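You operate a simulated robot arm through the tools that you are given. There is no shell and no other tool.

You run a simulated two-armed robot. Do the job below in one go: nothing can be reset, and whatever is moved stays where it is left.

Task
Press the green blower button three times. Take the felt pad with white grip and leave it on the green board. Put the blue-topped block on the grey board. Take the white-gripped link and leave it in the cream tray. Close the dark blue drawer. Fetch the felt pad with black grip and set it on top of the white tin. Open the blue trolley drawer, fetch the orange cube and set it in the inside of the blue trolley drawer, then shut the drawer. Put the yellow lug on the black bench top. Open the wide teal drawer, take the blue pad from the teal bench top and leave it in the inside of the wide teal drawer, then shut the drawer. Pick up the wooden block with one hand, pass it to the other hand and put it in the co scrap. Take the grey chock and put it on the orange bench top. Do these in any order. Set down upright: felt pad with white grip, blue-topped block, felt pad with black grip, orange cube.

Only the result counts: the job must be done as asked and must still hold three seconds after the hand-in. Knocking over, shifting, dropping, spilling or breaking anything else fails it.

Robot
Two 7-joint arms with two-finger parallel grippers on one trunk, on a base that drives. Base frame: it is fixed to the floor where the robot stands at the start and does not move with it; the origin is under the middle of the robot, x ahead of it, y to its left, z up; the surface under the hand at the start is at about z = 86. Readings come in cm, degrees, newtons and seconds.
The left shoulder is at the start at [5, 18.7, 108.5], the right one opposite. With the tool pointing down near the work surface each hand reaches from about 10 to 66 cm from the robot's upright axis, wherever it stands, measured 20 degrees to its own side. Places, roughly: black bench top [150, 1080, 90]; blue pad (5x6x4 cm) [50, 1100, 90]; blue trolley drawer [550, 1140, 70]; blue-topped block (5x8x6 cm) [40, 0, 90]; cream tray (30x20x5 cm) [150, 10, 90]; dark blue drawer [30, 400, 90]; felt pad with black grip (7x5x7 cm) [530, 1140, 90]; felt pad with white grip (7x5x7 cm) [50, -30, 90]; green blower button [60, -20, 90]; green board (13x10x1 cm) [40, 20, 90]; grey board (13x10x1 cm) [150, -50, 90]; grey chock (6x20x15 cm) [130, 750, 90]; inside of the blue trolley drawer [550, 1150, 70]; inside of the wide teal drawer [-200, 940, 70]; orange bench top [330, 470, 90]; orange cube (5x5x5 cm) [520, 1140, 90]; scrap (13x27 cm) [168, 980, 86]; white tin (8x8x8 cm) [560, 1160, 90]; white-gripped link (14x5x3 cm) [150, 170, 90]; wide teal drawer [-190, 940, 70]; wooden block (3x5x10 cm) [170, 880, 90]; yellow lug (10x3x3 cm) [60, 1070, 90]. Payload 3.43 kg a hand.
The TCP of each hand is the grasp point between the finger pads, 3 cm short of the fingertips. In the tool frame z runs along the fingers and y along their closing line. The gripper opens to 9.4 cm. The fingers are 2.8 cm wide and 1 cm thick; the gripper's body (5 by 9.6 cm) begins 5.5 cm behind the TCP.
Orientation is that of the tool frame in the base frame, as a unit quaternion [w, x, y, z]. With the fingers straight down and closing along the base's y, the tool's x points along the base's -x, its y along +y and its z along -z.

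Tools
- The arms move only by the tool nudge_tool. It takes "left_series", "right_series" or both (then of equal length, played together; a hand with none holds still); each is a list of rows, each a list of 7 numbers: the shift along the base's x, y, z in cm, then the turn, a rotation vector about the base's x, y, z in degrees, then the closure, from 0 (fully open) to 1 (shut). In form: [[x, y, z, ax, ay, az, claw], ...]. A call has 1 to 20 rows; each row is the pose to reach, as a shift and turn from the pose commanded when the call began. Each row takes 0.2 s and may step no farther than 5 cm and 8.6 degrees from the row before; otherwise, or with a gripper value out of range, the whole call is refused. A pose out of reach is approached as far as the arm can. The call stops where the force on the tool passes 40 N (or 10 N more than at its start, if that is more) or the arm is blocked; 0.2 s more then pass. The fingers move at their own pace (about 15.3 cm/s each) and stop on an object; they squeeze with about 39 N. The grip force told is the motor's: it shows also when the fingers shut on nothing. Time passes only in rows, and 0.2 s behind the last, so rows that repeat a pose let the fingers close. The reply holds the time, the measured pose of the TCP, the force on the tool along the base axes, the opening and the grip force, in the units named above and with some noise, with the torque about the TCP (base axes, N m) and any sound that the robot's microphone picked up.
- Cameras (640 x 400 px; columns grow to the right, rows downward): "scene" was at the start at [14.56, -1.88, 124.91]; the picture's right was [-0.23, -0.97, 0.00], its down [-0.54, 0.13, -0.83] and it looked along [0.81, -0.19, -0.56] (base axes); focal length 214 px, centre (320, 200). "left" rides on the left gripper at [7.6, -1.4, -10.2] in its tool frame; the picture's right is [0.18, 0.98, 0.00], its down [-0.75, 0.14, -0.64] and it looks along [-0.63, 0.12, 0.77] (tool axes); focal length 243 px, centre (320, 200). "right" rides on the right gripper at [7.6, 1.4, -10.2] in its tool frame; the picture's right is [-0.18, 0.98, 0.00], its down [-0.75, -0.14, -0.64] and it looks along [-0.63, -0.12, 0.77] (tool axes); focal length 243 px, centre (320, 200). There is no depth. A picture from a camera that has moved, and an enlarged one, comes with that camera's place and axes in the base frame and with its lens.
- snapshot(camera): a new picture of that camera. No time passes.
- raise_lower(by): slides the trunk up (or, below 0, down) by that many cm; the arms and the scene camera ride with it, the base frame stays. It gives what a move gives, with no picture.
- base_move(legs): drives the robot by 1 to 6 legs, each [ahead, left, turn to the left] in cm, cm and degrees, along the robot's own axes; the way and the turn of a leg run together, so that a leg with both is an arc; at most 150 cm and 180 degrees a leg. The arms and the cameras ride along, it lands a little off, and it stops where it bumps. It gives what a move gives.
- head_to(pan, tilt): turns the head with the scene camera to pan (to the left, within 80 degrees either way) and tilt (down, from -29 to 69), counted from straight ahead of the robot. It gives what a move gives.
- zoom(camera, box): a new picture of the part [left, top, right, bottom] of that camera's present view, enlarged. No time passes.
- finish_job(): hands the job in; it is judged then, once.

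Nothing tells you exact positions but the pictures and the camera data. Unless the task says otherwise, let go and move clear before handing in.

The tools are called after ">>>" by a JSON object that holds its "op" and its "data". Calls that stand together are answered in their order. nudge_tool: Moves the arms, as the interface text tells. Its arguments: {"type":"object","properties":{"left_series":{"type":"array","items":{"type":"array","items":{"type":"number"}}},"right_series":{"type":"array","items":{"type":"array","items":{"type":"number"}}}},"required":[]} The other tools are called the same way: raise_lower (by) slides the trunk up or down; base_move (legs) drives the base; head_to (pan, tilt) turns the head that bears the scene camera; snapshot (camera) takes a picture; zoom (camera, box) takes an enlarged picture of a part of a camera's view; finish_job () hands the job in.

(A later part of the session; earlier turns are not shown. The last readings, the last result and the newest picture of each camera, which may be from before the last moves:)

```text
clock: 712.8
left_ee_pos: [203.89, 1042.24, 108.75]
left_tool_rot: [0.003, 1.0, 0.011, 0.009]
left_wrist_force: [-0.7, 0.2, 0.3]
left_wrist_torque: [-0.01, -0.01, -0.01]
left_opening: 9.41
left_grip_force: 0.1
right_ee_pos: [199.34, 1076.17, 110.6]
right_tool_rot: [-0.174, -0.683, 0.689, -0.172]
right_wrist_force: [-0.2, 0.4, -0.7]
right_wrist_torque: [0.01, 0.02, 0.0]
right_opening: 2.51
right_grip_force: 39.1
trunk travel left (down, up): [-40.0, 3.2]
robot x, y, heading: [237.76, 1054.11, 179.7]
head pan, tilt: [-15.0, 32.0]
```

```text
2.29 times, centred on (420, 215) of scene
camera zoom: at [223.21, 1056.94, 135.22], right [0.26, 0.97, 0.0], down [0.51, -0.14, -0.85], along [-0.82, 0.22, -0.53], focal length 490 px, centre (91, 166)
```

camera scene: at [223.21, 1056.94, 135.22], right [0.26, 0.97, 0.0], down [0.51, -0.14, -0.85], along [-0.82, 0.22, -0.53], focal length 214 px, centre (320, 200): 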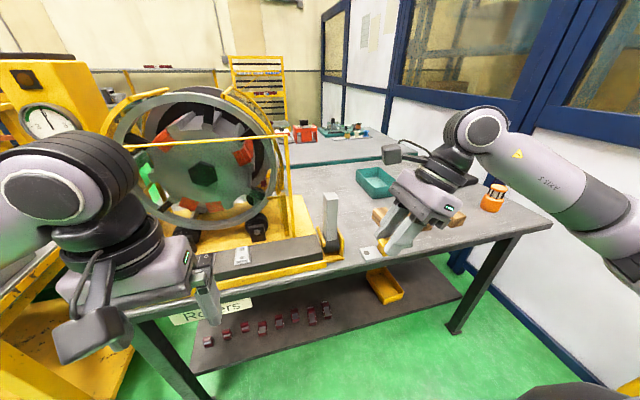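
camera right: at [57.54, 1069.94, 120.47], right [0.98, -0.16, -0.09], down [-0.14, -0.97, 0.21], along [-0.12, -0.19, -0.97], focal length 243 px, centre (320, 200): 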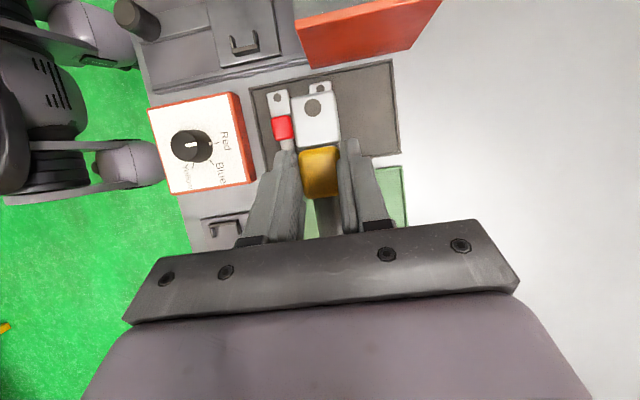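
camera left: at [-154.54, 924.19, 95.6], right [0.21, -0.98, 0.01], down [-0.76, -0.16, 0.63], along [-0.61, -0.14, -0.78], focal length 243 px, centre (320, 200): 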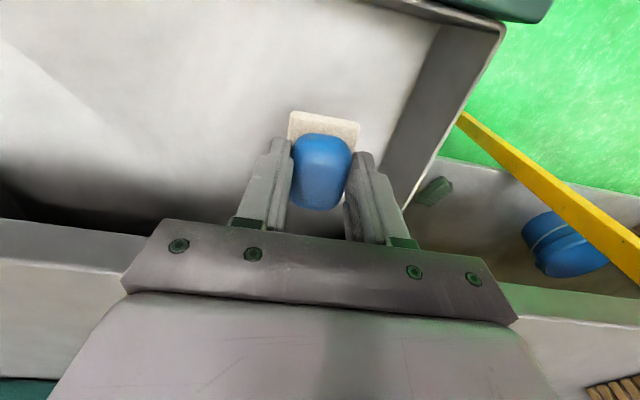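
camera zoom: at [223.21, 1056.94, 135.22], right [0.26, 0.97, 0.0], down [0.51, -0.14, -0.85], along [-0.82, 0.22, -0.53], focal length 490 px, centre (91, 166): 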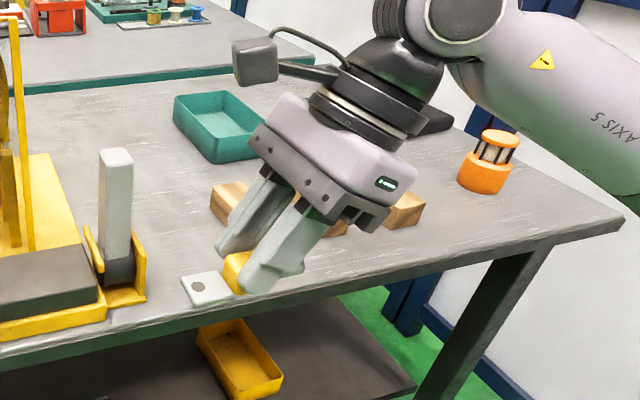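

There's free bench surface around [162, 1082], between the rig and the wooden blocks. I'll tuck the left arm in to clear the rig, then drive in.

>>> {"op": "nudge_tool", "data": {"left_series": [[4, 0, 0, 0, 0, 0, 0], [8, 0, 0, 0, 0, 0, 0], [12, -1, 0, 0, 0, 0, 0], [15, -1, 0, 0, 0, 0, 0], [15, -1, 0, 0, 0, 0, 0]]}}

>>> {"op": "base_move", "data": {"legs": [[0, -10, 0], [20, 0, 0]]}}

>>> {"op": "head_to", "data": {"pan": -10, "tilt": 40}}

>>> {"op": "snapshot", "data": {"camera": "scene"}}

>>> {"op": "snapshot", "data": {"camera": "right"}}

```text
clock: 713.5
left_ee_pos: [213.05, 1041.42, 108.74]
left_tool_rot: [0.005, 1.0, 0.026, 0.004]
left_wrist_force: [-18.9, -7.3, -0.6]
left_wrist_torque: [0.77, -2.0, -0.45]
left_opening: 9.41
left_grip_force: 0.2
right_ee_pos: [199.29, 1075.98, 110.64]
right_tool_rot: [-0.172, -0.683, 0.688, -0.173]
right_wrist_force: [0.0, -0.6, -0.5]
right_wrist_torque: [0.01, -0.04, 0.03]
right_opening: 2.49
right_grip_force: 39.2
trunk travel left (down, up): [-40.0, 3.2]
robot x, y, heading: [237.81, 1054.02, 179.8]
head pan, tilt: [-15.0, 32.0]
stopped in row 3 (left hand): the force on the tool passed its limit at 130 N (the readings are from after the stop); the commanded pose is now the measured one
```

```text
clock: 714.9
left_ee_pos: [213.02, 1049.57, 108.78]
left_tool_rot: [0.006, 1.0, 0.028, 0.004]
left_wrist_force: [-0.8, -0.3, 1.0]
left_wrist_torque: [0.02, -0.06, 0.02]
left_opening: 9.41
left_grip_force: 0.3
right_ee_pos: [199.36, 1084.22, 110.74]
right_tool_rot: [-0.172, -0.683, 0.689, -0.172]
right_wrist_force: [-0.6, 0.5, 0.1]
right_wrist_torque: [0.05, 0.02, -0.01]
right_opening: 2.51
right_grip_force: 39.1
trunk travel left (down, up): [-40.0, 3.2]
robot x, y, heading: [237.87, 1062.55, 179.7]
head pan, tilt: [-15.0, 32.0]
stopped in leg 1: the force on the tool passed its limit at 40 N (the readings are from after the stop); the commanded pose is now the measured one
```

```text
clock: 715.6
left_ee_pos: [212.95, 1049.56, 108.83]
left_tool_rot: [0.005, 1.0, 0.028, 0.005]
left_wrist_force: [-2.5, 0.2, -0.3]
left_wrist_torque: [-0.1, -0.16, 0.1]
left_opening: 9.38
left_grip_force: 0.0
right_ee_pos: [199.33, 1084.21, 110.61]
right_tool_rot: [-0.173, -0.683, 0.688, -0.174]
right_wrist_force: [0.1, -0.1, -0.9]
right_wrist_torque: [-0.02, -0.03, 0.05]
right_opening: 2.51
right_grip_force: 38.7
trunk travel left (down, up): [-40.0, 3.2]
robot x, y, heading: [237.66, 1062.52, 180.0]
head pan, tilt: [-10.0, 40.0]
```

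```text
taken
camera scene: at [223.5, 1064.18, 134.0], right [0.18, 0.98, 0.0], down [0.63, -0.11, -0.77], along [-0.75, 0.13, -0.64], focal length 214 px, centre (320, 200)
```

scene: 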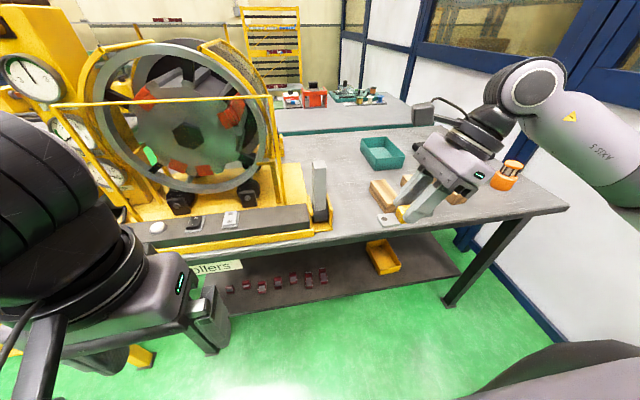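

```text
taken
camera right: at [197.76, 1082.3, 123.34], right [-0.98, 0.17, -0.09], down [0.15, 0.97, 0.21], along [0.12, 0.19, -0.97], focal length 243 px, centre (320, 200)
```

right: 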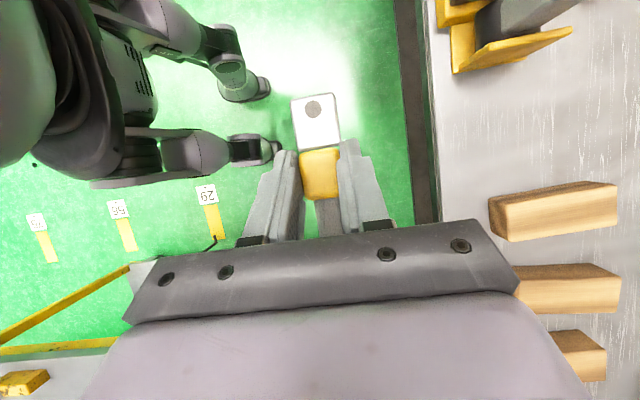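

The left hand touched the robot's own body when tucking, which stopped the move. I'll ease it forward slightly and then drive in.

>>> {"op": "nudge_tool", "data": {"left_series": [[-1.5, 0, 0, 0, 0, 0, 0], [-3, 0, 0, 0, 0, 0, 0]]}}

>>> {"op": "base_move", "data": {"legs": [[18, 0, 0]]}}

>>> {"op": "snapshot", "data": {"camera": "scene"}}

>>> {"op": "snapshot", "data": {"camera": "right"}}

```text
clock: 716.2
left_ee_pos: [209.96, 1049.63, 108.86]
left_tool_rot: [0.005, 1.0, 0.027, 0.004]
left_wrist_force: [-0.8, 0.8, -0.7]
left_wrist_torque: [-0.02, 0.01, -0.03]
left_opening: 9.42
left_grip_force: 0.1
right_ee_pos: [199.21, 1084.17, 110.57]
right_tool_rot: [-0.172, -0.683, 0.688, -0.174]
right_wrist_force: [-0.3, -0.6, -0.7]
right_wrist_torque: [0.0, -0.02, 0.0]
right_opening: 2.48
right_grip_force: 38.7
trunk travel left (down, up): [-40.0, 3.2]
robot x, y, heading: [237.37, 1062.49, 180.0]
head pan, tilt: [-10.0, 40.0]
```

```text
clock: 717.7
left_ee_pos: [192.13, 1049.64, 108.85]
left_tool_rot: [0.005, 1.0, 0.026, 0.005]
left_wrist_force: [-0.2, 0.7, -0.3]
left_wrist_torque: [0.03, -0.01, 0.0]
left_opening: 9.43
left_grip_force: 0.1
right_ee_pos: [181.35, 1084.33, 110.71]
right_tool_rot: [-0.173, -0.682, 0.689, -0.173]
right_wrist_force: [-0.7, 0.1, -1.8]
right_wrist_torque: [-0.01, 0.0, 0.0]
right_opening: 2.49
right_grip_force: 38.7
trunk travel left (down, up): [-40.0, 3.2]
robot x, y, heading: [219.46, 1062.65, 179.9]
head pan, tilt: [-10.0, 40.0]
```

```text
taken
camera scene: at [205.58, 1064.24, 133.98], right [0.18, 0.98, 0.0], down [0.63, -0.11, -0.77], along [-0.75, 0.14, -0.64], focal length 214 px, centre (320, 200)
```

scene: 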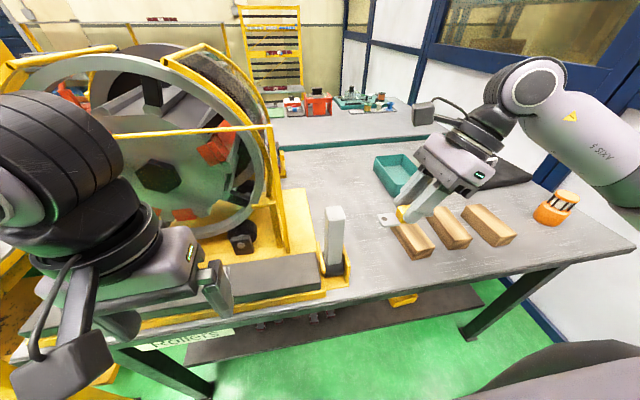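

```text
taken
camera right: at [179.88, 1082.41, 123.31], right [-0.98, 0.17, -0.09], down [0.15, 0.97, 0.21], along [0.12, 0.19, -0.97], focal length 243 px, centre (320, 200)
```

right: 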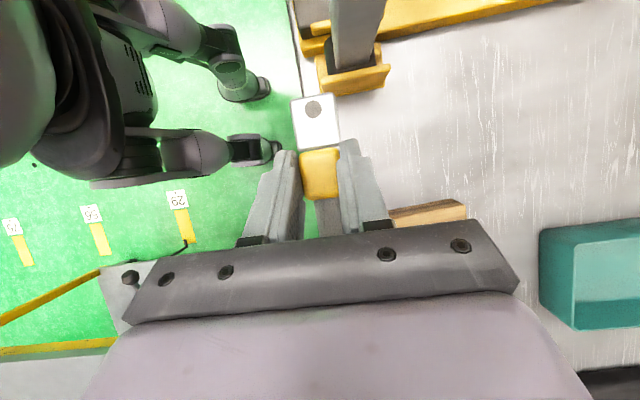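

>>> {"op": "nudge_tool", "data": {"right_series": [[-4, -0.4, -1, 0, 0, 0, 1], [-8, -0.8, -3, 0, 0, 0, 1], [-12, -1.2, -5, 0, 0, 0, 1], [-16, -1.6, -7, 0, 0, 0, 1], [-18.4, -1.6, -10, 0, 0, 0, 1], [-18.4, -1.6, -14, 0, 0, 0, 1], [-18.4, -1.6, -17, 0, 0, 0, 1], [-18.4, -1.6, -18.5, 0, 0, 0, 1], [-18.4, -1.6, -18.5, 0, 0, 0, 1]]}}

>>> {"op": "snapshot", "data": {"camera": "right"}}

>>> {"op": "zoom", "data": {"camera": "scene", "box": [320, 130, 480, 270]}}

```text
clock: 719.7
left_ee_pos: [192.16, 1049.64, 108.83]
left_tool_rot: [0.005, 1.0, 0.026, 0.004]
left_wrist_force: [0.6, -0.1, 0.0]
left_wrist_torque: [0.02, 0.01, 0.03]
left_opening: 9.39
left_grip_force: 0.0
right_ee_pos: [163.1, 1082.78, 91.98]
right_tool_rot: [-0.172, -0.682, 0.689, -0.172]
right_wrist_force: [0.0, 0.5, -0.7]
right_wrist_torque: [0.0, 0.01, 0.0]
right_opening: 2.49
right_grip_force: 38.6
trunk travel left (down, up): [-40.0, 3.2]
robot x, y, heading: [220.0, 1062.54, 179.9]
head pan, tilt: [-10.0, 40.0]
```

```text
taken
camera right: at [161.56, 1080.86, 104.77], right [-0.98, 0.17, -0.09], down [0.15, 0.97, 0.21], along [0.12, 0.19, -0.97], focal length 243 px, centre (320, 200)
```

right: 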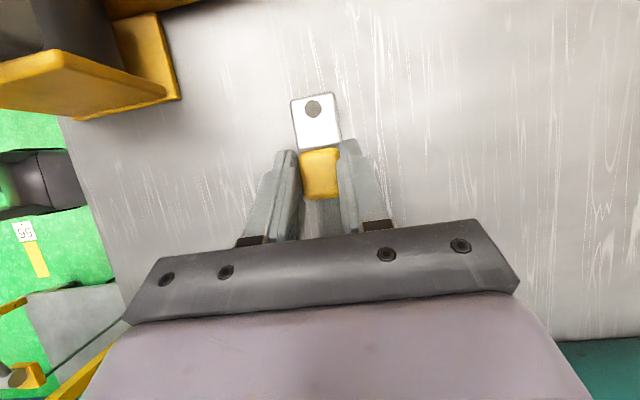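

```text
2.86 times, centred on (400, 200) of scene
camera zoom: at [205.65, 1064.24, 134.0], right [0.18, 0.98, 0.0], down [0.63, -0.11, -0.77], along [-0.75, 0.14, -0.64], focal length 613 px, centre (91, 200)
```

zoom: 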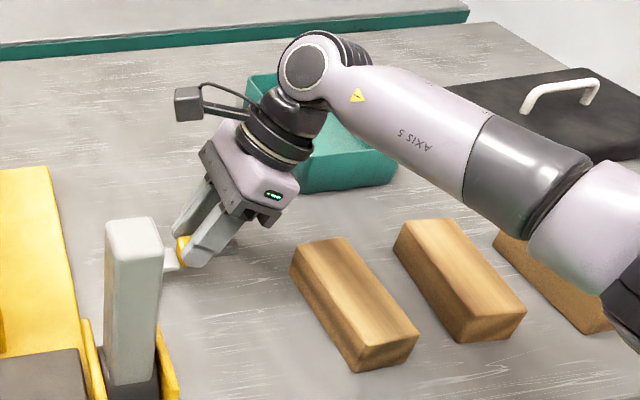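

Free surface below. Lowering gently to contact.

>>> {"op": "nudge_tool", "data": {"right_series": [[0, 0, -0.6, 0, 0, 0, 1], [0, 0, -1.2, 0, 0, 0, 1], [0, 0, -1.7, 0, 0, 0, 1], [0, 0, -1.7, 0, 0, 0, 1]]}}

```text
clock: 720.7
left_ee_pos: [192.14, 1049.62, 108.84]
left_tool_rot: [0.005, 1.0, 0.026, 0.004]
left_wrist_force: [-0.3, -0.2, -0.5]
left_wrist_torque: [0.0, 0.0, 0.01]
left_opening: 9.43
left_grip_force: 0.0
right_ee_pos: [163.1, 1082.77, 90.43]
right_tool_rot: [-0.173, -0.682, 0.689, -0.173]
right_wrist_force: [0.5, -0.9, -0.9]
right_wrist_torque: [0.02, 0.01, -0.04]
right_opening: 2.52
right_grip_force: 39.0
trunk travel left (down, up): [-40.0, 3.2]
robot x, y, heading: [219.89, 1062.13, 180.0]
head pan, tilt: [-10.0, 40.0]
```

>>> {"op": "nudge_tool", "data": {"right_series": [[0, 0, -0.25, 0, 0, 0, 1], [0, 0, -0.45, 0, 0, 0, 1], [0, 0, -0.45, 0, 0, 0, 1]]}}

>>> {"op": "snapshot", "data": {"camera": "right"}}

```text
clock: 721.5
left_ee_pos: [192.24, 1049.69, 108.81]
left_tool_rot: [0.005, 1.0, 0.026, 0.004]
left_wrist_force: [-1.0, 0.0, -0.3]
left_wrist_torque: [0.02, 0.01, 0.0]
left_opening: 9.39
left_grip_force: 0.1
right_ee_pos: [163.08, 1082.68, 89.97]
right_tool_rot: [-0.173, -0.682, 0.689, -0.173]
right_wrist_force: [-0.3, 0.4, 2.4]
right_wrist_torque: [0.07, 0.03, -0.04]
right_opening: 2.52
right_grip_force: 39.3
trunk travel left (down, up): [-40.0, 3.2]
robot x, y, heading: [219.8, 1062.43, 179.9]
head pan, tilt: [-10.0, 40.0]
```

```text
taken
camera right: at [161.58, 1080.81, 102.74], right [-0.98, 0.17, -0.09], down [0.15, 0.97, 0.21], along [0.12, 0.19, -0.97], focal length 243 px, centre (320, 200)
```

right: 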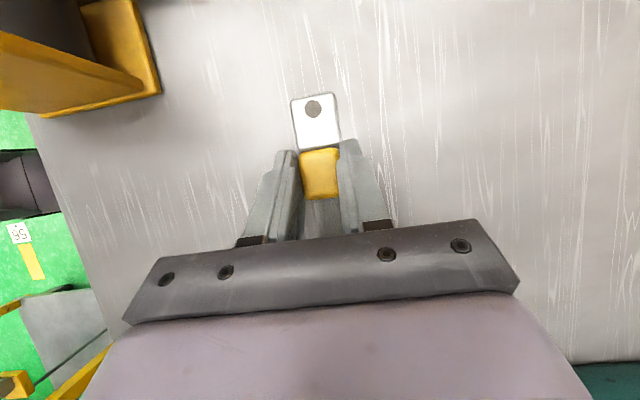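

>>> {"op": "nudge_tool", "data": {"right_series": [[0, 0, 0, 0, 0, 0, 0.72], [0, 0, 0, 0, 0, 0, 0.68], [0, 0, 0, 0, 0, 0, 0.6], [0, 0, 0, 0, 0, 0, 0.5], [0, 0.8, 1.5, 0, 0, 0, 0.5], [0, 2, 4, 0, 0, 0, 0.5], [0, 3, 8, 0, 0, 0, 0.5], [0, 3, 12, 0, 0, 0, 0.5], [4, 1, 14, 0, 0, 0, 0.3], [8, 0, 16, 0, 0, 0, 0], [12, 0, 17, 0, 0, 0, 0], [16, 0, 18, 0, 0, 0, 0], [20, 0, 18, 0, 0, 0, 0]]}}

>>> {"op": "zoom", "data": {"camera": "scene", "box": [300, 120, 520, 290]}}

```text
clock: 724.3
left_ee_pos: [192.25, 1049.7, 108.82]
left_tool_rot: [0.005, 1.0, 0.026, 0.004]
left_wrist_force: [0.6, -0.2, 0.1]
left_wrist_torque: [-0.02, -0.01, 0.0]
left_opening: 9.41
left_grip_force: 0.2
right_ee_pos: [183.1, 1082.92, 107.95]
right_tool_rot: [-0.172, -0.682, 0.689, -0.172]
right_wrist_force: [-0.5, -0.4, 0.3]
right_wrist_torque: [0.0, 0.01, 0.0]
right_opening: 9.38
right_grip_force: 0.0
trunk travel left (down, up): [-40.0, 3.2]
robot x, y, heading: [219.76, 1062.8, 179.6]
head pan, tilt: [-10.0, 40.0]
```

```text
2.35 times, centred on (410, 205) of scene
camera zoom: at [205.71, 1064.25, 134.0], right [0.18, 0.98, 0.0], down [0.63, -0.11, -0.77], along [-0.75, 0.14, -0.64], focal length 505 px, centre (108, 188)
```

zoom: 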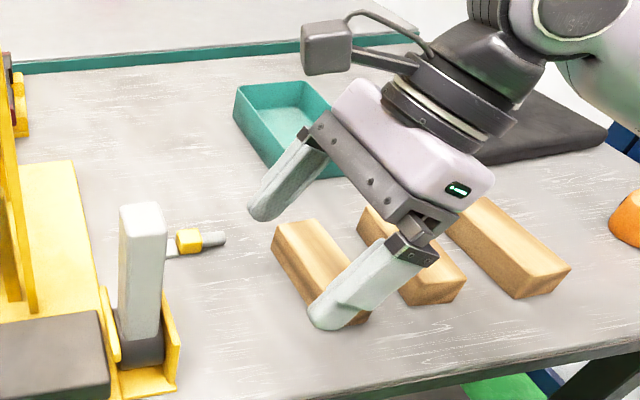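

The lug rests on the black bench. I'll back off, restore the right hand to neutral, and head for the blue trolley near [550, 1140].

>>> {"op": "base_move", "data": {"legs": [[-18, 0, 0]]}}

>>> {"op": "nudge_tool", "data": {"right_series": [[0, 0, 0, 7, 0, 0, 0], [0, 0, 0, 14, 0, 0, 0], [0, 0, 0, 21, 0, 0, 0], [0, 0, 0, 28, 0, 0, 0], [0, 0, 0, 28, 0, 0, 0]]}}

>>> {"op": "nudge_tool", "data": {"right_series": [[0, 0, 0, 0, 0, 8.5, 0], [0, 0, 0, 0, 0, 17, 0], [0, 0, 0, 0, 0, 25.5, 0], [0, 0, 0, 0, 0, 34, 0], [0, 0, 0, 0, 0, 42.5, 0], [0, 0, 0, 0, 0, 51, 0], [0, 0, 0, 0, 0, 59.5, 0], [0, 0, 0, 0, 0, 68, 0], [0, 0, 0, 0, 0, 76.5, 0], [0, 0, 0, 0, 0, 85, 0], [0, 0, 0, 0, 0, 90, 0]]}}

>>> {"op": "head_to", "data": {"pan": -70, "tilt": 15}}

>>> {"op": "snapshot", "data": {"camera": "scene"}}

```text
clock: 725.8
left_ee_pos: [209.85, 1049.57, 108.86]
left_tool_rot: [0.005, 1.0, 0.025, 0.004]
left_wrist_force: [-0.8, -0.2, -0.5]
left_wrist_torque: [0.01, 0.01, 0.03]
left_opening: 9.39
left_grip_force: 0.1
right_ee_pos: [200.72, 1082.74, 107.96]
right_tool_rot: [-0.174, -0.682, 0.69, -0.172]
right_wrist_force: [-0.4, -0.2, 0.6]
right_wrist_torque: [-0.02, 0.01, -0.03]
right_opening: 9.4
right_grip_force: 0.1
trunk travel left (down, up): [-40.0, 3.2]
robot x, y, heading: [237.52, 1062.25, 179.6]
head pan, tilt: [-10.0, 40.0]
```

```text
clock: 727.0
left_ee_pos: [209.86, 1049.59, 108.83]
left_tool_rot: [0.006, 1.0, 0.027, 0.004]
left_wrist_force: [0.0, 0.0, 0.5]
left_wrist_torque: [-0.01, -0.01, 0.02]
left_opening: 9.4
left_grip_force: 0.0
right_ee_pos: [200.78, 1082.88, 107.89]
right_tool_rot: [-0.003, -0.703, 0.711, 0.0]
right_wrist_force: [0.8, -0.5, 0.6]
right_wrist_torque: [0.05, -0.04, -0.01]
right_opening: 9.42
right_grip_force: 0.0
trunk travel left (down, up): [-40.0, 3.2]
robot x, y, heading: [237.38, 1062.39, 179.7]
head pan, tilt: [-10.0, 40.0]
```

```text
clock: 729.4
left_ee_pos: [209.98, 1049.58, 108.78]
left_tool_rot: [0.005, 1.0, 0.026, 0.005]
left_wrist_force: [-0.7, 0.7, 0.0]
left_wrist_torque: [-0.02, 0.03, -0.01]
left_opening: 9.4
left_grip_force: 0.0
right_ee_pos: [200.94, 1082.76, 107.86]
right_tool_rot: [0.002, 1.0, -0.003, 0.003]
right_wrist_force: [-0.7, -0.3, -0.3]
right_wrist_torque: [0.01, 0.0, 0.01]
right_opening: 9.41
right_grip_force: 0.1
trunk travel left (down, up): [-40.0, 3.2]
robot x, y, heading: [237.25, 1062.85, 179.9]
head pan, tilt: [-10.0, 40.0]
```

```text
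clock: 730.7
left_ee_pos: [209.99, 1049.71, 108.82]
left_tool_rot: [0.005, 1.0, 0.026, 0.005]
left_wrist_force: [-0.6, -0.3, 0.7]
left_wrist_torque: [0.04, 0.05, 0.0]
left_opening: 9.39
left_grip_force: 0.0
right_ee_pos: [200.87, 1082.81, 107.87]
right_tool_rot: [0.001, 1.0, -0.006, 0.002]
right_wrist_force: [0.2, 0.7, -0.1]
right_wrist_torque: [0.02, -0.01, 0.03]
right_opening: 9.39
right_grip_force: 0.1
trunk travel left (down, up): [-40.0, 3.2]
robot x, y, heading: [237.75, 1062.14, 179.8]
head pan, tilt: [-70.0, 15.0]
```

```text
taken
camera scene: at [228.64, 1071.46, 137.95], right [0.94, 0.34, 0.0], down [0.09, -0.24, -0.97], along [-0.33, 0.91, -0.26], focal length 214 px, centre (320, 200)
```

scene: 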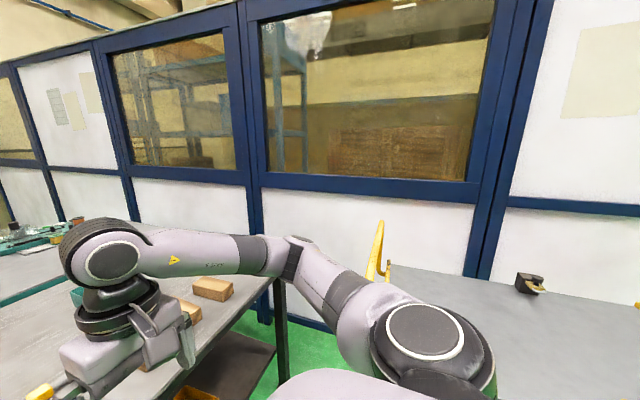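

>>> {"op": "base_move", "data": {"legs": [[-10, 0, 0], [0, 0, -180]]}}

>>> {"op": "head_to", "data": {"pan": 10, "tilt": 12}}

>>> {"op": "snapshot", "data": {"camera": "scene"}}

```text
clock: 739.2
left_ee_pos: [275.33, 1074.71, 108.85]
left_tool_rot: [-0.006, -0.016, 1.0, 0.006]
left_wrist_force: [0.4, -0.2, -0.1]
left_wrist_torque: [0.0, 0.01, 0.01]
left_opening: 9.39
left_grip_force: 0.1
right_ee_pos: [283.8, 1041.37, 107.86]
right_tool_rot: [-0.004, 0.015, 1.0, 0.001]
right_wrist_force: [0.4, 0.1, -0.2]
right_wrist_torque: [0.02, -0.04, -0.01]
right_opening: 9.41
right_grip_force: 0.2
trunk travel left (down, up): [-40.0, 3.2]
robot x, y, heading: [247.58, 1062.12, -1.4]
head pan, tilt: [-70.0, 15.0]
```

```text
clock: 740.8
left_ee_pos: [275.47, 1074.67, 108.92]
left_tool_rot: [-0.005, -0.016, 1.0, 0.005]
left_wrist_force: [0.0, -0.2, 0.2]
left_wrist_torque: [0.0, -0.02, -0.01]
left_opening: 9.41
left_grip_force: 0.0
right_ee_pos: [283.82, 1041.33, 107.83]
right_tool_rot: [-0.002, 0.014, 1.0, 0.002]
right_wrist_force: [0.3, 0.7, -0.2]
right_wrist_torque: [0.01, -0.02, -0.02]
right_opening: 9.4
right_grip_force: 0.2
trunk travel left (down, up): [-40.0, 3.2]
robot x, y, heading: [247.97, 1062.56, -1.5]
head pan, tilt: [10.0, 12.0]
```

```text
taken
camera scene: at [262.65, 1063.83, 138.44], right [0.15, -0.99, 0.0], down [-0.21, -0.03, -0.98], along [0.97, 0.15, -0.21], focal length 214 px, centre (320, 200)
```

scene: 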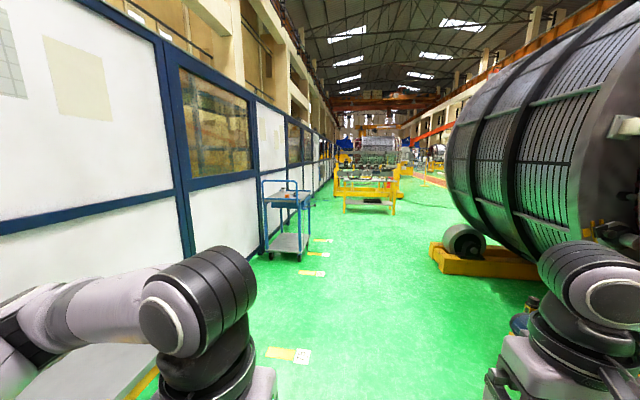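

The blue trolley is ahead on the left, at x≈510–590, y≈1131. I'll drive east along the corridor and face it from the south.

>>> {"op": "base_move", "data": {"legs": [[0, 0, 1.4], [150, 0, 0], [147, 0, 0], [0, 0, 90]]}}

>>> {"op": "head_to", "data": {"pan": 0, "tilt": 30}}

>>> {"op": "snapshot", "data": {"camera": "scene"}}

```text
clock: 759.2
left_ee_pos: [530.52, 1092.01, 108.87]
left_tool_rot: [0.008, 0.728, -0.686, 0.0]
left_wrist_force: [-1.2, -0.4, 1.3]
left_wrist_torque: [0.0, 0.0, 0.02]
left_opening: 9.41
left_grip_force: 0.1
right_ee_pos: [563.53, 1101.29, 107.98]
right_tool_rot: [-0.004, -0.706, 0.708, -0.001]
right_wrist_force: [0.1, -0.1, -0.2]
right_wrist_torque: [-0.03, -0.03, 0.03]
right_opening: 9.4
right_grip_force: 0.0
trunk travel left (down, up): [-40.0, 3.2]
robot x, y, heading: [543.18, 1064.48, 90.2]
head pan, tilt: [10.0, 12.0]
```

```text
clock: 760.0
left_ee_pos: [530.48, 1091.93, 108.83]
left_tool_rot: [0.006, 0.728, -0.686, 0.0]
left_wrist_force: [0.2, -0.2, 0.5]
left_wrist_torque: [0.0, -0.02, -0.02]
left_opening: 9.42
left_grip_force: 0.1
right_ee_pos: [563.52, 1101.27, 107.88]
right_tool_rot: [-0.004, -0.707, 0.708, -0.001]
right_wrist_force: [-0.2, -0.4, 0.2]
right_wrist_torque: [0.03, -0.01, -0.01]
right_opening: 9.41
right_grip_force: 0.1
trunk travel left (down, up): [-40.0, 3.2]
robot x, y, heading: [543.69, 1064.09, 90.1]
head pan, tilt: [0.0, 30.0]
```

```text
taken
camera scene: at [543.52, 1079.53, 135.54], right [1.0, 0.0, 0.0], down [0.0, -0.5, -0.87], along [0.0, 0.87, -0.5], focal length 214 px, centre (320, 200)
```

scene: 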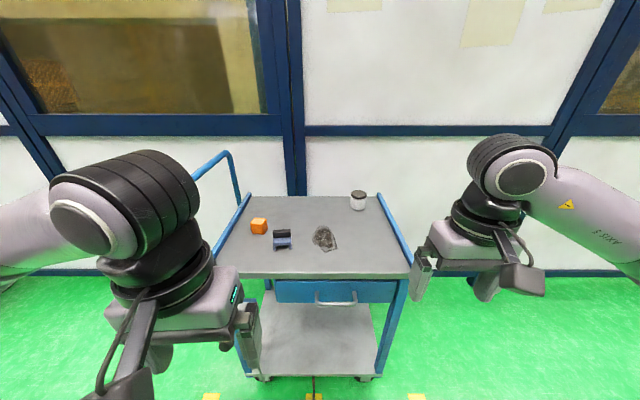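

>>> {"op": "zoom", "data": {"camera": "scene", "box": [200, 150, 440, 330]}}

```text
2.22 times, centred on (320, 240) of scene
camera zoom: at [543.52, 1079.53, 135.54], right [1.0, 0.0, 0.0], down [0.0, -0.5, -0.87], along [0.0, 0.87, -0.5], focal length 477 px, centre (320, 111)
```

zoom: 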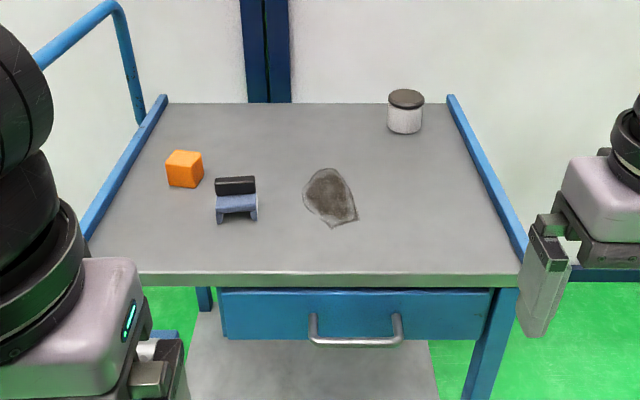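

The trolley layout is clear: cube near [521, 1141], black-grip pad near [531, 1136], tin near [560, 1161], drawer handle bar near [548, 1118, 79]. I'll set up as before to hook the handle with the right hand.

>>> {"op": "base_move", "data": {"legs": [[-5, 8, 0]]}}

>>> {"op": "raise_lower", "data": {"by": -12}}

>>> {"op": "nudge_tool", "data": {"right_series": [[0, 0, 0, 0, 0, -8.5, 0], [0, 0, 0, 0, 0, -17, 0], [0, 0, 0, 0, 0, -25.5, 0], [0, 0, 0, 0, 0, -34, 0], [0, 0, 0, 0, 0, -42.5, 0], [0, 0, 0, 0, 0, -51, 0], [0, 0, 0, 0, 0, -59.5, 0], [0, 0, 0, 0, 0, -68, 0], [0, 0, 0, 0, 0, -76.5, 0], [0, 0, 0, 0, 0, -85, 0], [0, 0, 0, 0, 0, -90, 0], [0, 0, 0, 0, 0, -90, 0]]}}

>>> {"op": "snapshot", "data": {"camera": "scene"}}

>>> {"op": "snapshot", "data": {"camera": "right"}}

```text
clock: 761.4
left_ee_pos: [522.4, 1086.94, 108.8]
left_tool_rot: [0.006, 0.728, -0.686, 0.001]
left_wrist_force: [0.4, -0.5, -0.8]
left_wrist_torque: [0.03, 0.0, 0.02]
left_opening: 9.4
left_grip_force: 0.1
right_ee_pos: [555.51, 1096.19, 107.83]
right_tool_rot: [-0.002, -0.706, 0.708, 0.0]
right_wrist_force: [-0.5, 0.1, 0.7]
right_wrist_torque: [0.02, -0.01, 0.0]
right_opening: 9.4
right_grip_force: 0.1
trunk travel left (down, up): [-40.0, 3.2]
robot x, y, heading: [535.57, 1059.6, 90.2]
head pan, tilt: [0.0, 30.0]
```

```text
clock: 762.9
left_ee_pos: [522.44, 1087.01, 96.89]
left_tool_rot: [0.007, 0.728, -0.686, 0.0]
left_wrist_force: [-0.5, -0.4, 0.1]
left_wrist_torque: [0.03, 0.01, -0.01]
left_opening: 9.39
left_grip_force: 0.0
right_ee_pos: [555.5, 1096.26, 95.8]
right_tool_rot: [-0.002, -0.706, 0.709, 0.0]
right_wrist_force: [-0.4, -0.6, 1.0]
right_wrist_torque: [0.01, 0.02, 0.01]
right_opening: 9.42
right_grip_force: 0.1
trunk travel left (down, up): [-28.0, 15.2]
robot x, y, heading: [535.21, 1059.46, 90.1]
head pan, tilt: [0.0, 30.0]
```

```text
clock: 765.5
left_ee_pos: [522.3, 1086.95, 96.92]
left_tool_rot: [0.007, 0.728, -0.686, 0.0]
left_wrist_force: [0.3, 0.1, -0.1]
left_wrist_torque: [-0.02, 0.01, 0.04]
left_opening: 9.41
left_grip_force: 0.0
right_ee_pos: [555.44, 1096.36, 95.89]
right_tool_rot: [-0.002, 0.003, 1.0, 0.003]
right_wrist_force: [-0.5, 0.8, 0.3]
right_wrist_torque: [0.0, -0.01, -0.04]
right_opening: 9.39
right_grip_force: 0.1
trunk travel left (down, up): [-28.0, 15.2]
robot x, y, heading: [535.65, 1059.58, 90.1]
head pan, tilt: [0.0, 30.0]
```

```text
taken
camera scene: at [535.52, 1074.51, 123.53], right [1.0, 0.0, 0.0], down [0.0, -0.5, -0.87], along [0.0, 0.87, -0.5], focal length 214 px, centre (320, 200)
```

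scene: 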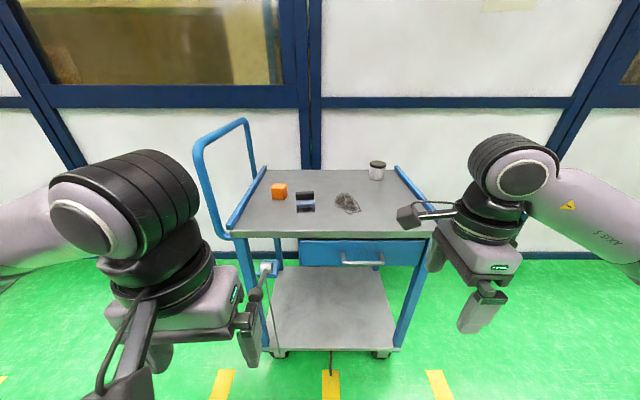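

```text
taken
camera right: at [547.94, 1097.68, 106.29], right [0.19, 0.98, 0.0], down [0.76, -0.15, 0.64], along [0.63, -0.12, -0.77], focal length 243 px, centre (320, 200)
```

right: 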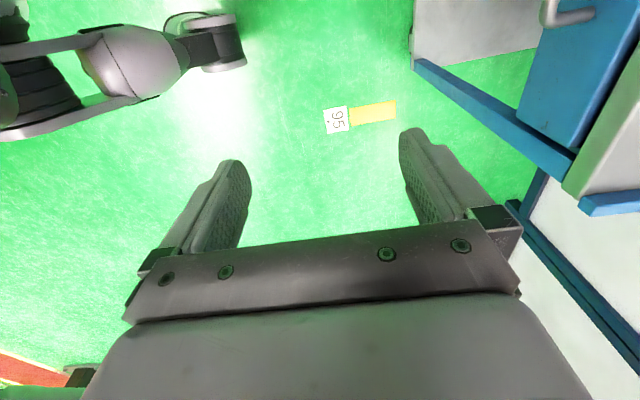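

>>> {"op": "zoom", "data": {"camera": "scene", "box": [280, 210, 440, 300]}}

```text
4.00 times, centred on (360, 255) of scene
camera zoom: at [535.52, 1074.51, 123.53], right [1.0, 0.0, 0.0], down [0.0, -0.5, -0.87], along [0.0, 0.87, -0.5], focal length 858 px, centre (160, -20)
```

zoom: 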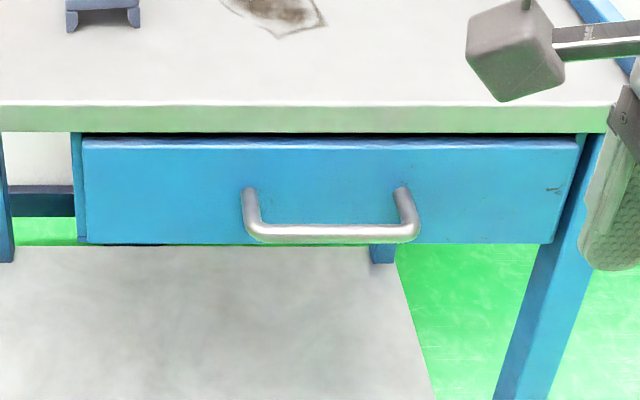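

>>> {"op": "nudge_tool", "data": {"right_series": [[-2, 4, 0, 0, 0, 0, 0], [-4, 8, -1, 0, 0, 0, 0], [-6, 12, -2, 0, 0, 0, 0], [-6.9, 15.5, -3, 0, 0, 0, 0], [-6.9, 17.6, -4, 0, 0, 0, 0], [-6.9, 17.6, -4, 0, 0, 0, 0]]}}

>>> {"op": "snapshot", "data": {"camera": "right"}}

```text
clock: 766.9
left_ee_pos: [522.51, 1086.97, 96.8]
left_tool_rot: [0.007, 0.727, -0.686, 0.0]
left_wrist_force: [-1.0, 0.5, 0.4]
left_wrist_torque: [0.02, 0.0, 0.02]
left_opening: 9.38
left_grip_force: 0.1
right_ee_pos: [548.58, 1113.94, 91.78]
right_tool_rot: [-0.002, 0.002, 1.0, 0.002]
right_wrist_force: [0.0, -0.4, -0.4]
right_wrist_torque: [0.03, 0.02, -0.02]
right_opening: 9.39
right_grip_force: 0.1
trunk travel left (down, up): [-28.0, 15.2]
robot x, y, heading: [535.29, 1059.44, 90.1]
head pan, tilt: [0.0, 30.0]
```

```text
taken
camera right: at [541.03, 1115.27, 102.26], right [0.19, 0.98, 0.0], down [0.76, -0.15, 0.64], along [0.63, -0.12, -0.77], focal length 243 px, centre (320, 200)
```

right: 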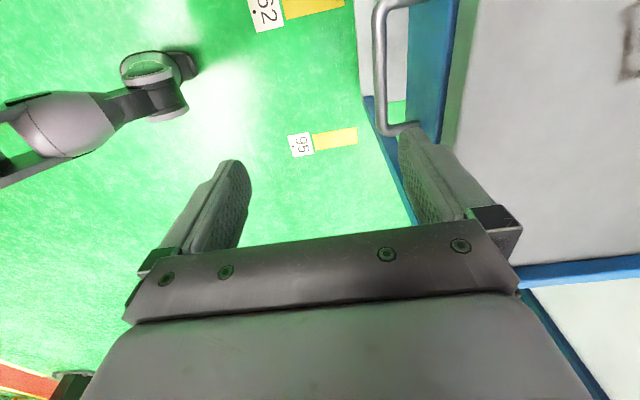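

>>> {"op": "nudge_tool", "data": {"right_series": [[0, 0.7, 0, 7.5, 0, 0, 0], [0, 1.4, 0, 15, 0, 0, 0], [0, 1.4, -3, 15, 0, 0, 0], [0, 1.4, -6, 15, 0, 0, 0], [0, 1.4, -8, 15, 0, 0, 0], [0, 1.4, -8, 15, 0, 0, 0]]}}

>>> {"op": "snapshot", "data": {"camera": "right"}}

>>> {"op": "zoom", "data": {"camera": "scene", "box": [280, 170, 440, 290]}}

```text
clock: 768.3
left_ee_pos: [522.45, 1086.95, 96.71]
left_tool_rot: [0.007, 0.728, -0.686, 0.0]
left_wrist_force: [-0.3, 0.2, -0.5]
left_wrist_torque: [-0.03, -0.02, 0.0]
left_opening: 9.38
left_grip_force: 0.0
right_ee_pos: [548.65, 1115.35, 83.84]
right_tool_rot: [-0.003, 0.002, 0.991, 0.132]
right_wrist_force: [0.5, -0.1, -0.1]
right_wrist_torque: [-0.02, 0.0, 0.02]
right_opening: 9.44
right_grip_force: 0.1
trunk travel left (down, up): [-28.0, 15.2]
robot x, y, heading: [535.2, 1059.38, 90.2]
head pan, tilt: [0.0, 30.0]
```

```text
taken
camera right: at [540.98, 1113.97, 94.35], right [0.19, 0.95, 0.26], down [0.76, -0.31, 0.58], along [0.63, 0.09, -0.77], focal length 243 px, centre (320, 200)
```

right: 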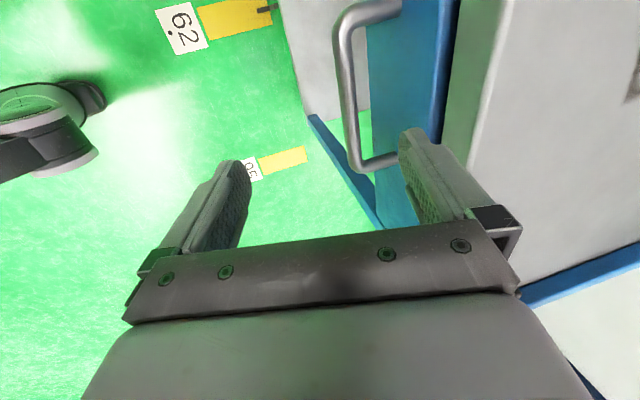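

```text
3.33 times, centred on (360, 230) of scene
camera zoom: at [535.52, 1074.51, 123.53], right [1.0, 0.0, 0.0], down [0.0, -0.5, -0.87], along [0.0, 0.87, -0.5], focal length 715 px, centre (187, 100)
```

zoom: 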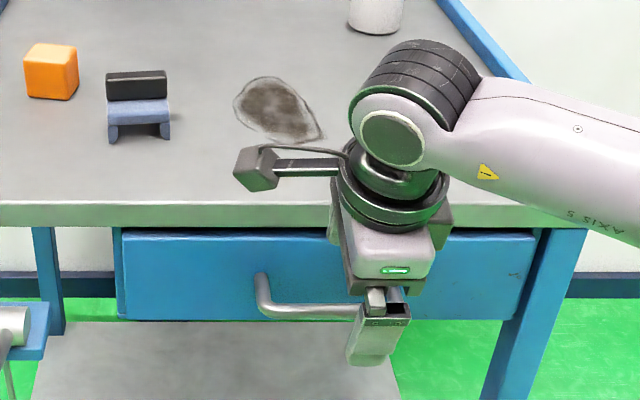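

>>> {"op": "nudge_tool", "data": {"right_series": [[0, 0.1, -2, 0, 0, 0, 0], [0, 0.1, -4, 0, 0, 0, 0], [0, 0.1, -6, 0, 0, 0, 0], [0, 0.1, -6.2, 0, 0, 0, 0]]}}

>>> {"op": "snapshot", "data": {"camera": "right"}}

```text
clock: 769.3
left_ee_pos: [522.39, 1086.93, 96.9]
left_tool_rot: [0.007, 0.727, -0.686, -0.001]
left_wrist_force: [-0.7, 0.0, -0.1]
left_wrist_torque: [0.01, 0.03, -0.01]
left_opening: 9.38
left_grip_force: 0.1
right_ee_pos: [548.65, 1115.44, 77.75]
right_tool_rot: [-0.003, 0.002, 0.991, 0.132]
right_wrist_force: [-0.2, -0.3, 0.3]
right_wrist_torque: [0.03, 0.01, -0.02]
right_opening: 9.4
right_grip_force: 0.1
trunk travel left (down, up): [-28.0, 15.2]
robot x, y, heading: [535.25, 1059.32, 89.8]
head pan, tilt: [0.0, 30.0]
```

```text
taken
camera right: at [541.04, 1114.11, 88.09], right [0.19, 0.95, 0.26], down [0.76, -0.31, 0.58], along [0.63, 0.09, -0.77], focal length 243 px, centre (320, 200)
```

right: 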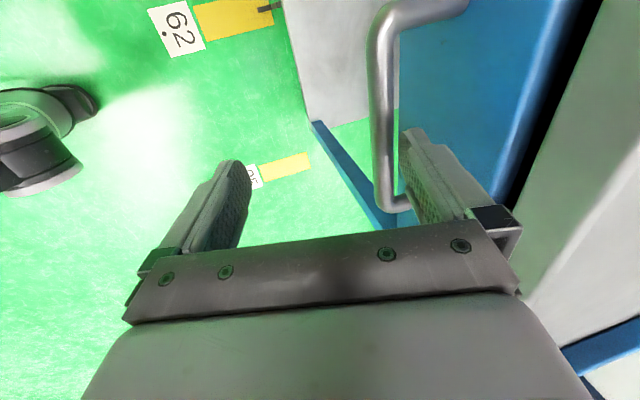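

Hooked behind the bar. Pulling gently toward the robot and checking that only the drawer moves.

>>> {"op": "nudge_tool", "data": {"right_series": [[0, -0.5, 0, 0, 0, 0, 0], [0, -1, 0, 0, 0, 0, 0], [0, -2, 0, 0, 0, 0, 0], [0, -3, 0, 0, 0, 0, 0], [0, -4, 0, 0, 0, 0, 0], [0, -5, 0, 0, 0, 0, 0]]}}

>>> {"op": "zoom", "data": {"camera": "scene", "box": [200, 120, 440, 300]}}

```text
clock: 770.7
left_ee_pos: [522.36, 1086.95, 96.86]
left_tool_rot: [0.006, 0.728, -0.685, -0.001]
left_wrist_force: [0.6, 1.0, -0.7]
left_wrist_torque: [0.04, 0.0, -0.02]
left_opening: 9.38
left_grip_force: 0.1
right_ee_pos: [548.68, 1110.32, 77.63]
right_tool_rot: [-0.003, 0.002, 0.991, 0.133]
right_wrist_force: [-0.9, -0.6, -0.3]
right_wrist_torque: [0.0, 0.0, 0.0]
right_opening: 9.41
right_grip_force: 0.1
trunk travel left (down, up): [-28.0, 15.2]
robot x, y, heading: [535.39, 1059.46, 90.2]
head pan, tilt: [0.0, 30.0]
```

```text
2.22 times, centred on (320, 210) of scene
camera zoom: at [535.52, 1074.5, 123.53], right [1.0, 0.0, 0.0], down [0.0, -0.5, -0.87], along [0.0, 0.87, -0.5], focal length 477 px, centre (320, 178)
```

zoom: 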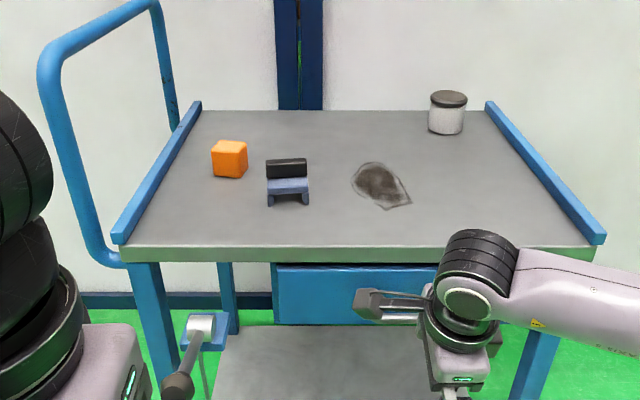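

>>> {"op": "nudge_tool", "data": {"right_series": [[0, -1.5, 0, 0, 0, 0, 0], [0, -3, 0, 0, 0, 0, 0], [0, -4.5, 0, 0, 0, 0, 0], [0, -6, 0, 0, 0, 0, 0], [0, -7.5, 0, 0, 0, 0, 0], [0, -9, 0, 0, 0, 0, 0], [0, -10.5, 0, 0, 0, 0, 0], [0, -12, 0, 0, 0, 0, 0], [0, -13, 0, 0, 0, 0, 0]]}}

>>> {"op": "head_to", "data": {"pan": 0, "tilt": 45}}

>>> {"op": "snapshot", "data": {"camera": "scene"}}

```text
clock: 772.7
left_ee_pos: [522.38, 1086.98, 96.78]
left_tool_rot: [0.007, 0.727, -0.686, -0.001]
left_wrist_force: [-0.4, 0.2, -0.1]
left_wrist_torque: [-0.01, 0.02, 0.01]
left_opening: 9.39
left_grip_force: 0.2
right_ee_pos: [548.54, 1097.36, 77.75]
right_tool_rot: [-0.003, 0.001, 0.991, 0.132]
right_wrist_force: [-0.2, 0.3, 0.5]
right_wrist_torque: [-0.03, 0.02, 0.01]
right_opening: 9.41
right_grip_force: 0.0
trunk travel left (down, up): [-28.0, 15.2]
robot x, y, heading: [535.86, 1059.41, 90.2]
head pan, tilt: [0.0, 30.0]
```

```text
clock: 773.5
left_ee_pos: [522.54, 1086.99, 96.72]
left_tool_rot: [0.007, 0.728, -0.686, -0.001]
left_wrist_force: [-0.8, -0.6, -0.2]
left_wrist_torque: [0.0, -0.02, -0.01]
left_opening: 9.42
left_grip_force: 0.0
right_ee_pos: [548.63, 1097.36, 77.72]
right_tool_rot: [-0.003, 0.002, 0.991, 0.133]
right_wrist_force: [-0.4, -0.5, -0.1]
right_wrist_torque: [-0.02, 0.01, -0.01]
right_opening: 9.4
right_grip_force: 0.0
trunk travel left (down, up): [-28.0, 15.2]
robot x, y, heading: [535.63, 1058.94, 90.2]
head pan, tilt: [0.0, 45.0]
```

```text
taken
camera scene: at [535.52, 1073.6, 121.28], right [1.0, 0.0, 0.0], down [0.0, -0.71, -0.71], along [0.0, 0.71, -0.71], focal length 214 px, centre (320, 200)
```

scene: 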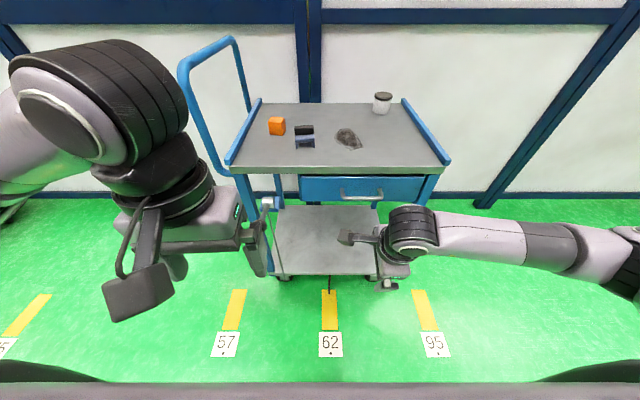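

>>> {"op": "zoom", "data": {"camera": "scene", "box": [260, 150, 440, 260]}}

>>> {"op": "snapshot", "data": {"camera": "right"}}

```text
3.56 times, centred on (350, 205) of scene
camera zoom: at [535.52, 1073.6, 121.28], right [1.0, 0.0, 0.0], down [0.0, -0.71, -0.71], along [0.0, 0.71, -0.71], focal length 763 px, centre (213, 182)
```

zoom: 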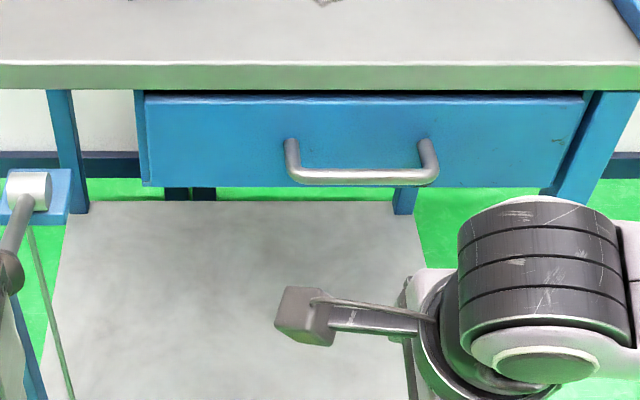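

```text
taken
camera right: at [540.99, 1096.1, 88.1], right [0.19, 0.95, 0.26], down [0.76, -0.31, 0.58], along [0.63, 0.09, -0.77], focal length 243 px, centre (320, 200)
```

right: 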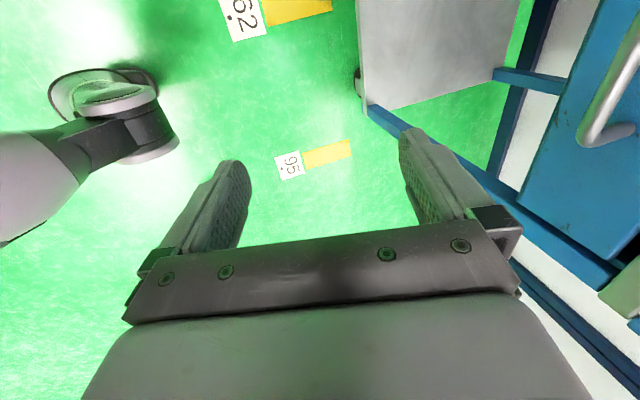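

The finger slipped off because the bar is lower than I judged: re-triangulating gives [548.6, 1120.1, 75.9]. I'll hook again, going deeper behind the bar.

>>> {"op": "nudge_tool", "data": {"right_series": [[0, 0, 3, 0, 0, 0, 0], [0, 3, 6, 0, 0, 0, 0], [0, 7, 6.3, 0, 0, 0, 0], [0, 11, 6.3, 0, 0, 0, 0], [0, 15, 6.3, 0, 0, 0, 0], [0, 17.9, 6.3, 0, 0, 0, 0], [0, 17.9, 5, 0, 0, 0, 0], [0, 18.8, 4, 0, 0, 0, 0], [0, 18.8, 4, 0, 0, 0, 0]]}}

>>> {"op": "snapshot", "data": {"camera": "right"}}

```text
clock: 775.5
left_ee_pos: [522.35, 1086.92, 96.87]
left_tool_rot: [0.006, 0.728, -0.686, -0.001]
left_wrist_force: [0.5, -0.2, 0.1]
left_wrist_torque: [0.03, 0.0, 0.01]
left_opening: 9.39
left_grip_force: 0.1
right_ee_pos: [548.67, 1116.24, 81.64]
right_tool_rot: [-0.002, 0.001, 0.991, 0.132]
right_wrist_force: [0.5, 0.3, -0.6]
right_wrist_torque: [0.0, 0.02, 0.02]
right_opening: 9.4
right_grip_force: 0.1
trunk travel left (down, up): [-28.0, 15.2]
robot x, y, heading: [535.2, 1059.23, 90.1]
head pan, tilt: [0.0, 45.0]
```

```text
taken
camera right: at [540.99, 1114.79, 92.04], right [0.19, 0.95, 0.26], down [0.76, -0.31, 0.58], along [0.63, 0.09, -0.77], focal length 243 px, centre (320, 200)
```

right: 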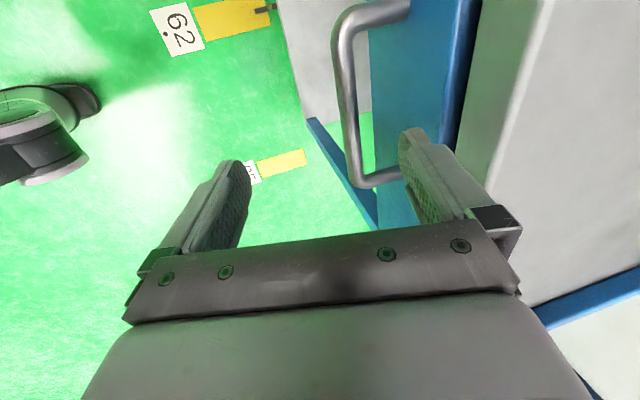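

>>> {"op": "nudge_tool", "data": {"right_series": [[0, 0, -2, 0, 0, 0, 0], [0, 0, -4, 0, 0, 0, 0], [0, 0, -6.2, 0, 0, 0, 0], [0, 0, -6.2, 0, 0, 0, 0]]}}

>>> {"op": "snapshot", "data": {"camera": "right"}}

```text
clock: 776.5
left_ee_pos: [522.53, 1087.02, 96.87]
left_tool_rot: [0.006, 0.728, -0.686, -0.001]
left_wrist_force: [-1.2, 0.3, 0.7]
left_wrist_torque: [0.02, 0.0, -0.01]
left_opening: 9.39
left_grip_force: 0.0
right_ee_pos: [548.66, 1116.14, 75.48]
right_tool_rot: [-0.001, 0.002, 0.991, 0.132]
right_wrist_force: [-0.3, 0.6, 0.0]
right_wrist_torque: [0.0, -0.01, 0.01]
right_opening: 9.42
right_grip_force: 0.0
trunk travel left (down, up): [-28.0, 15.2]
robot x, y, heading: [535.5, 1059.33, 90.2]
head pan, tilt: [0.0, 45.0]
```

```text
taken
camera right: at [541.12, 1114.84, 85.89], right [0.19, 0.95, 0.26], down [0.76, -0.31, 0.58], along [0.63, 0.09, -0.77], focal length 243 px, centre (320, 200)
```

right: 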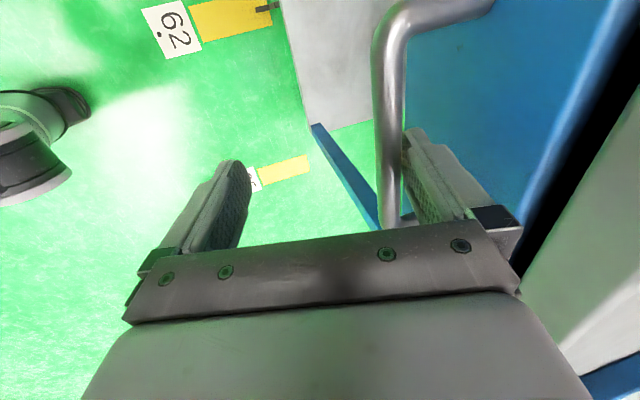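

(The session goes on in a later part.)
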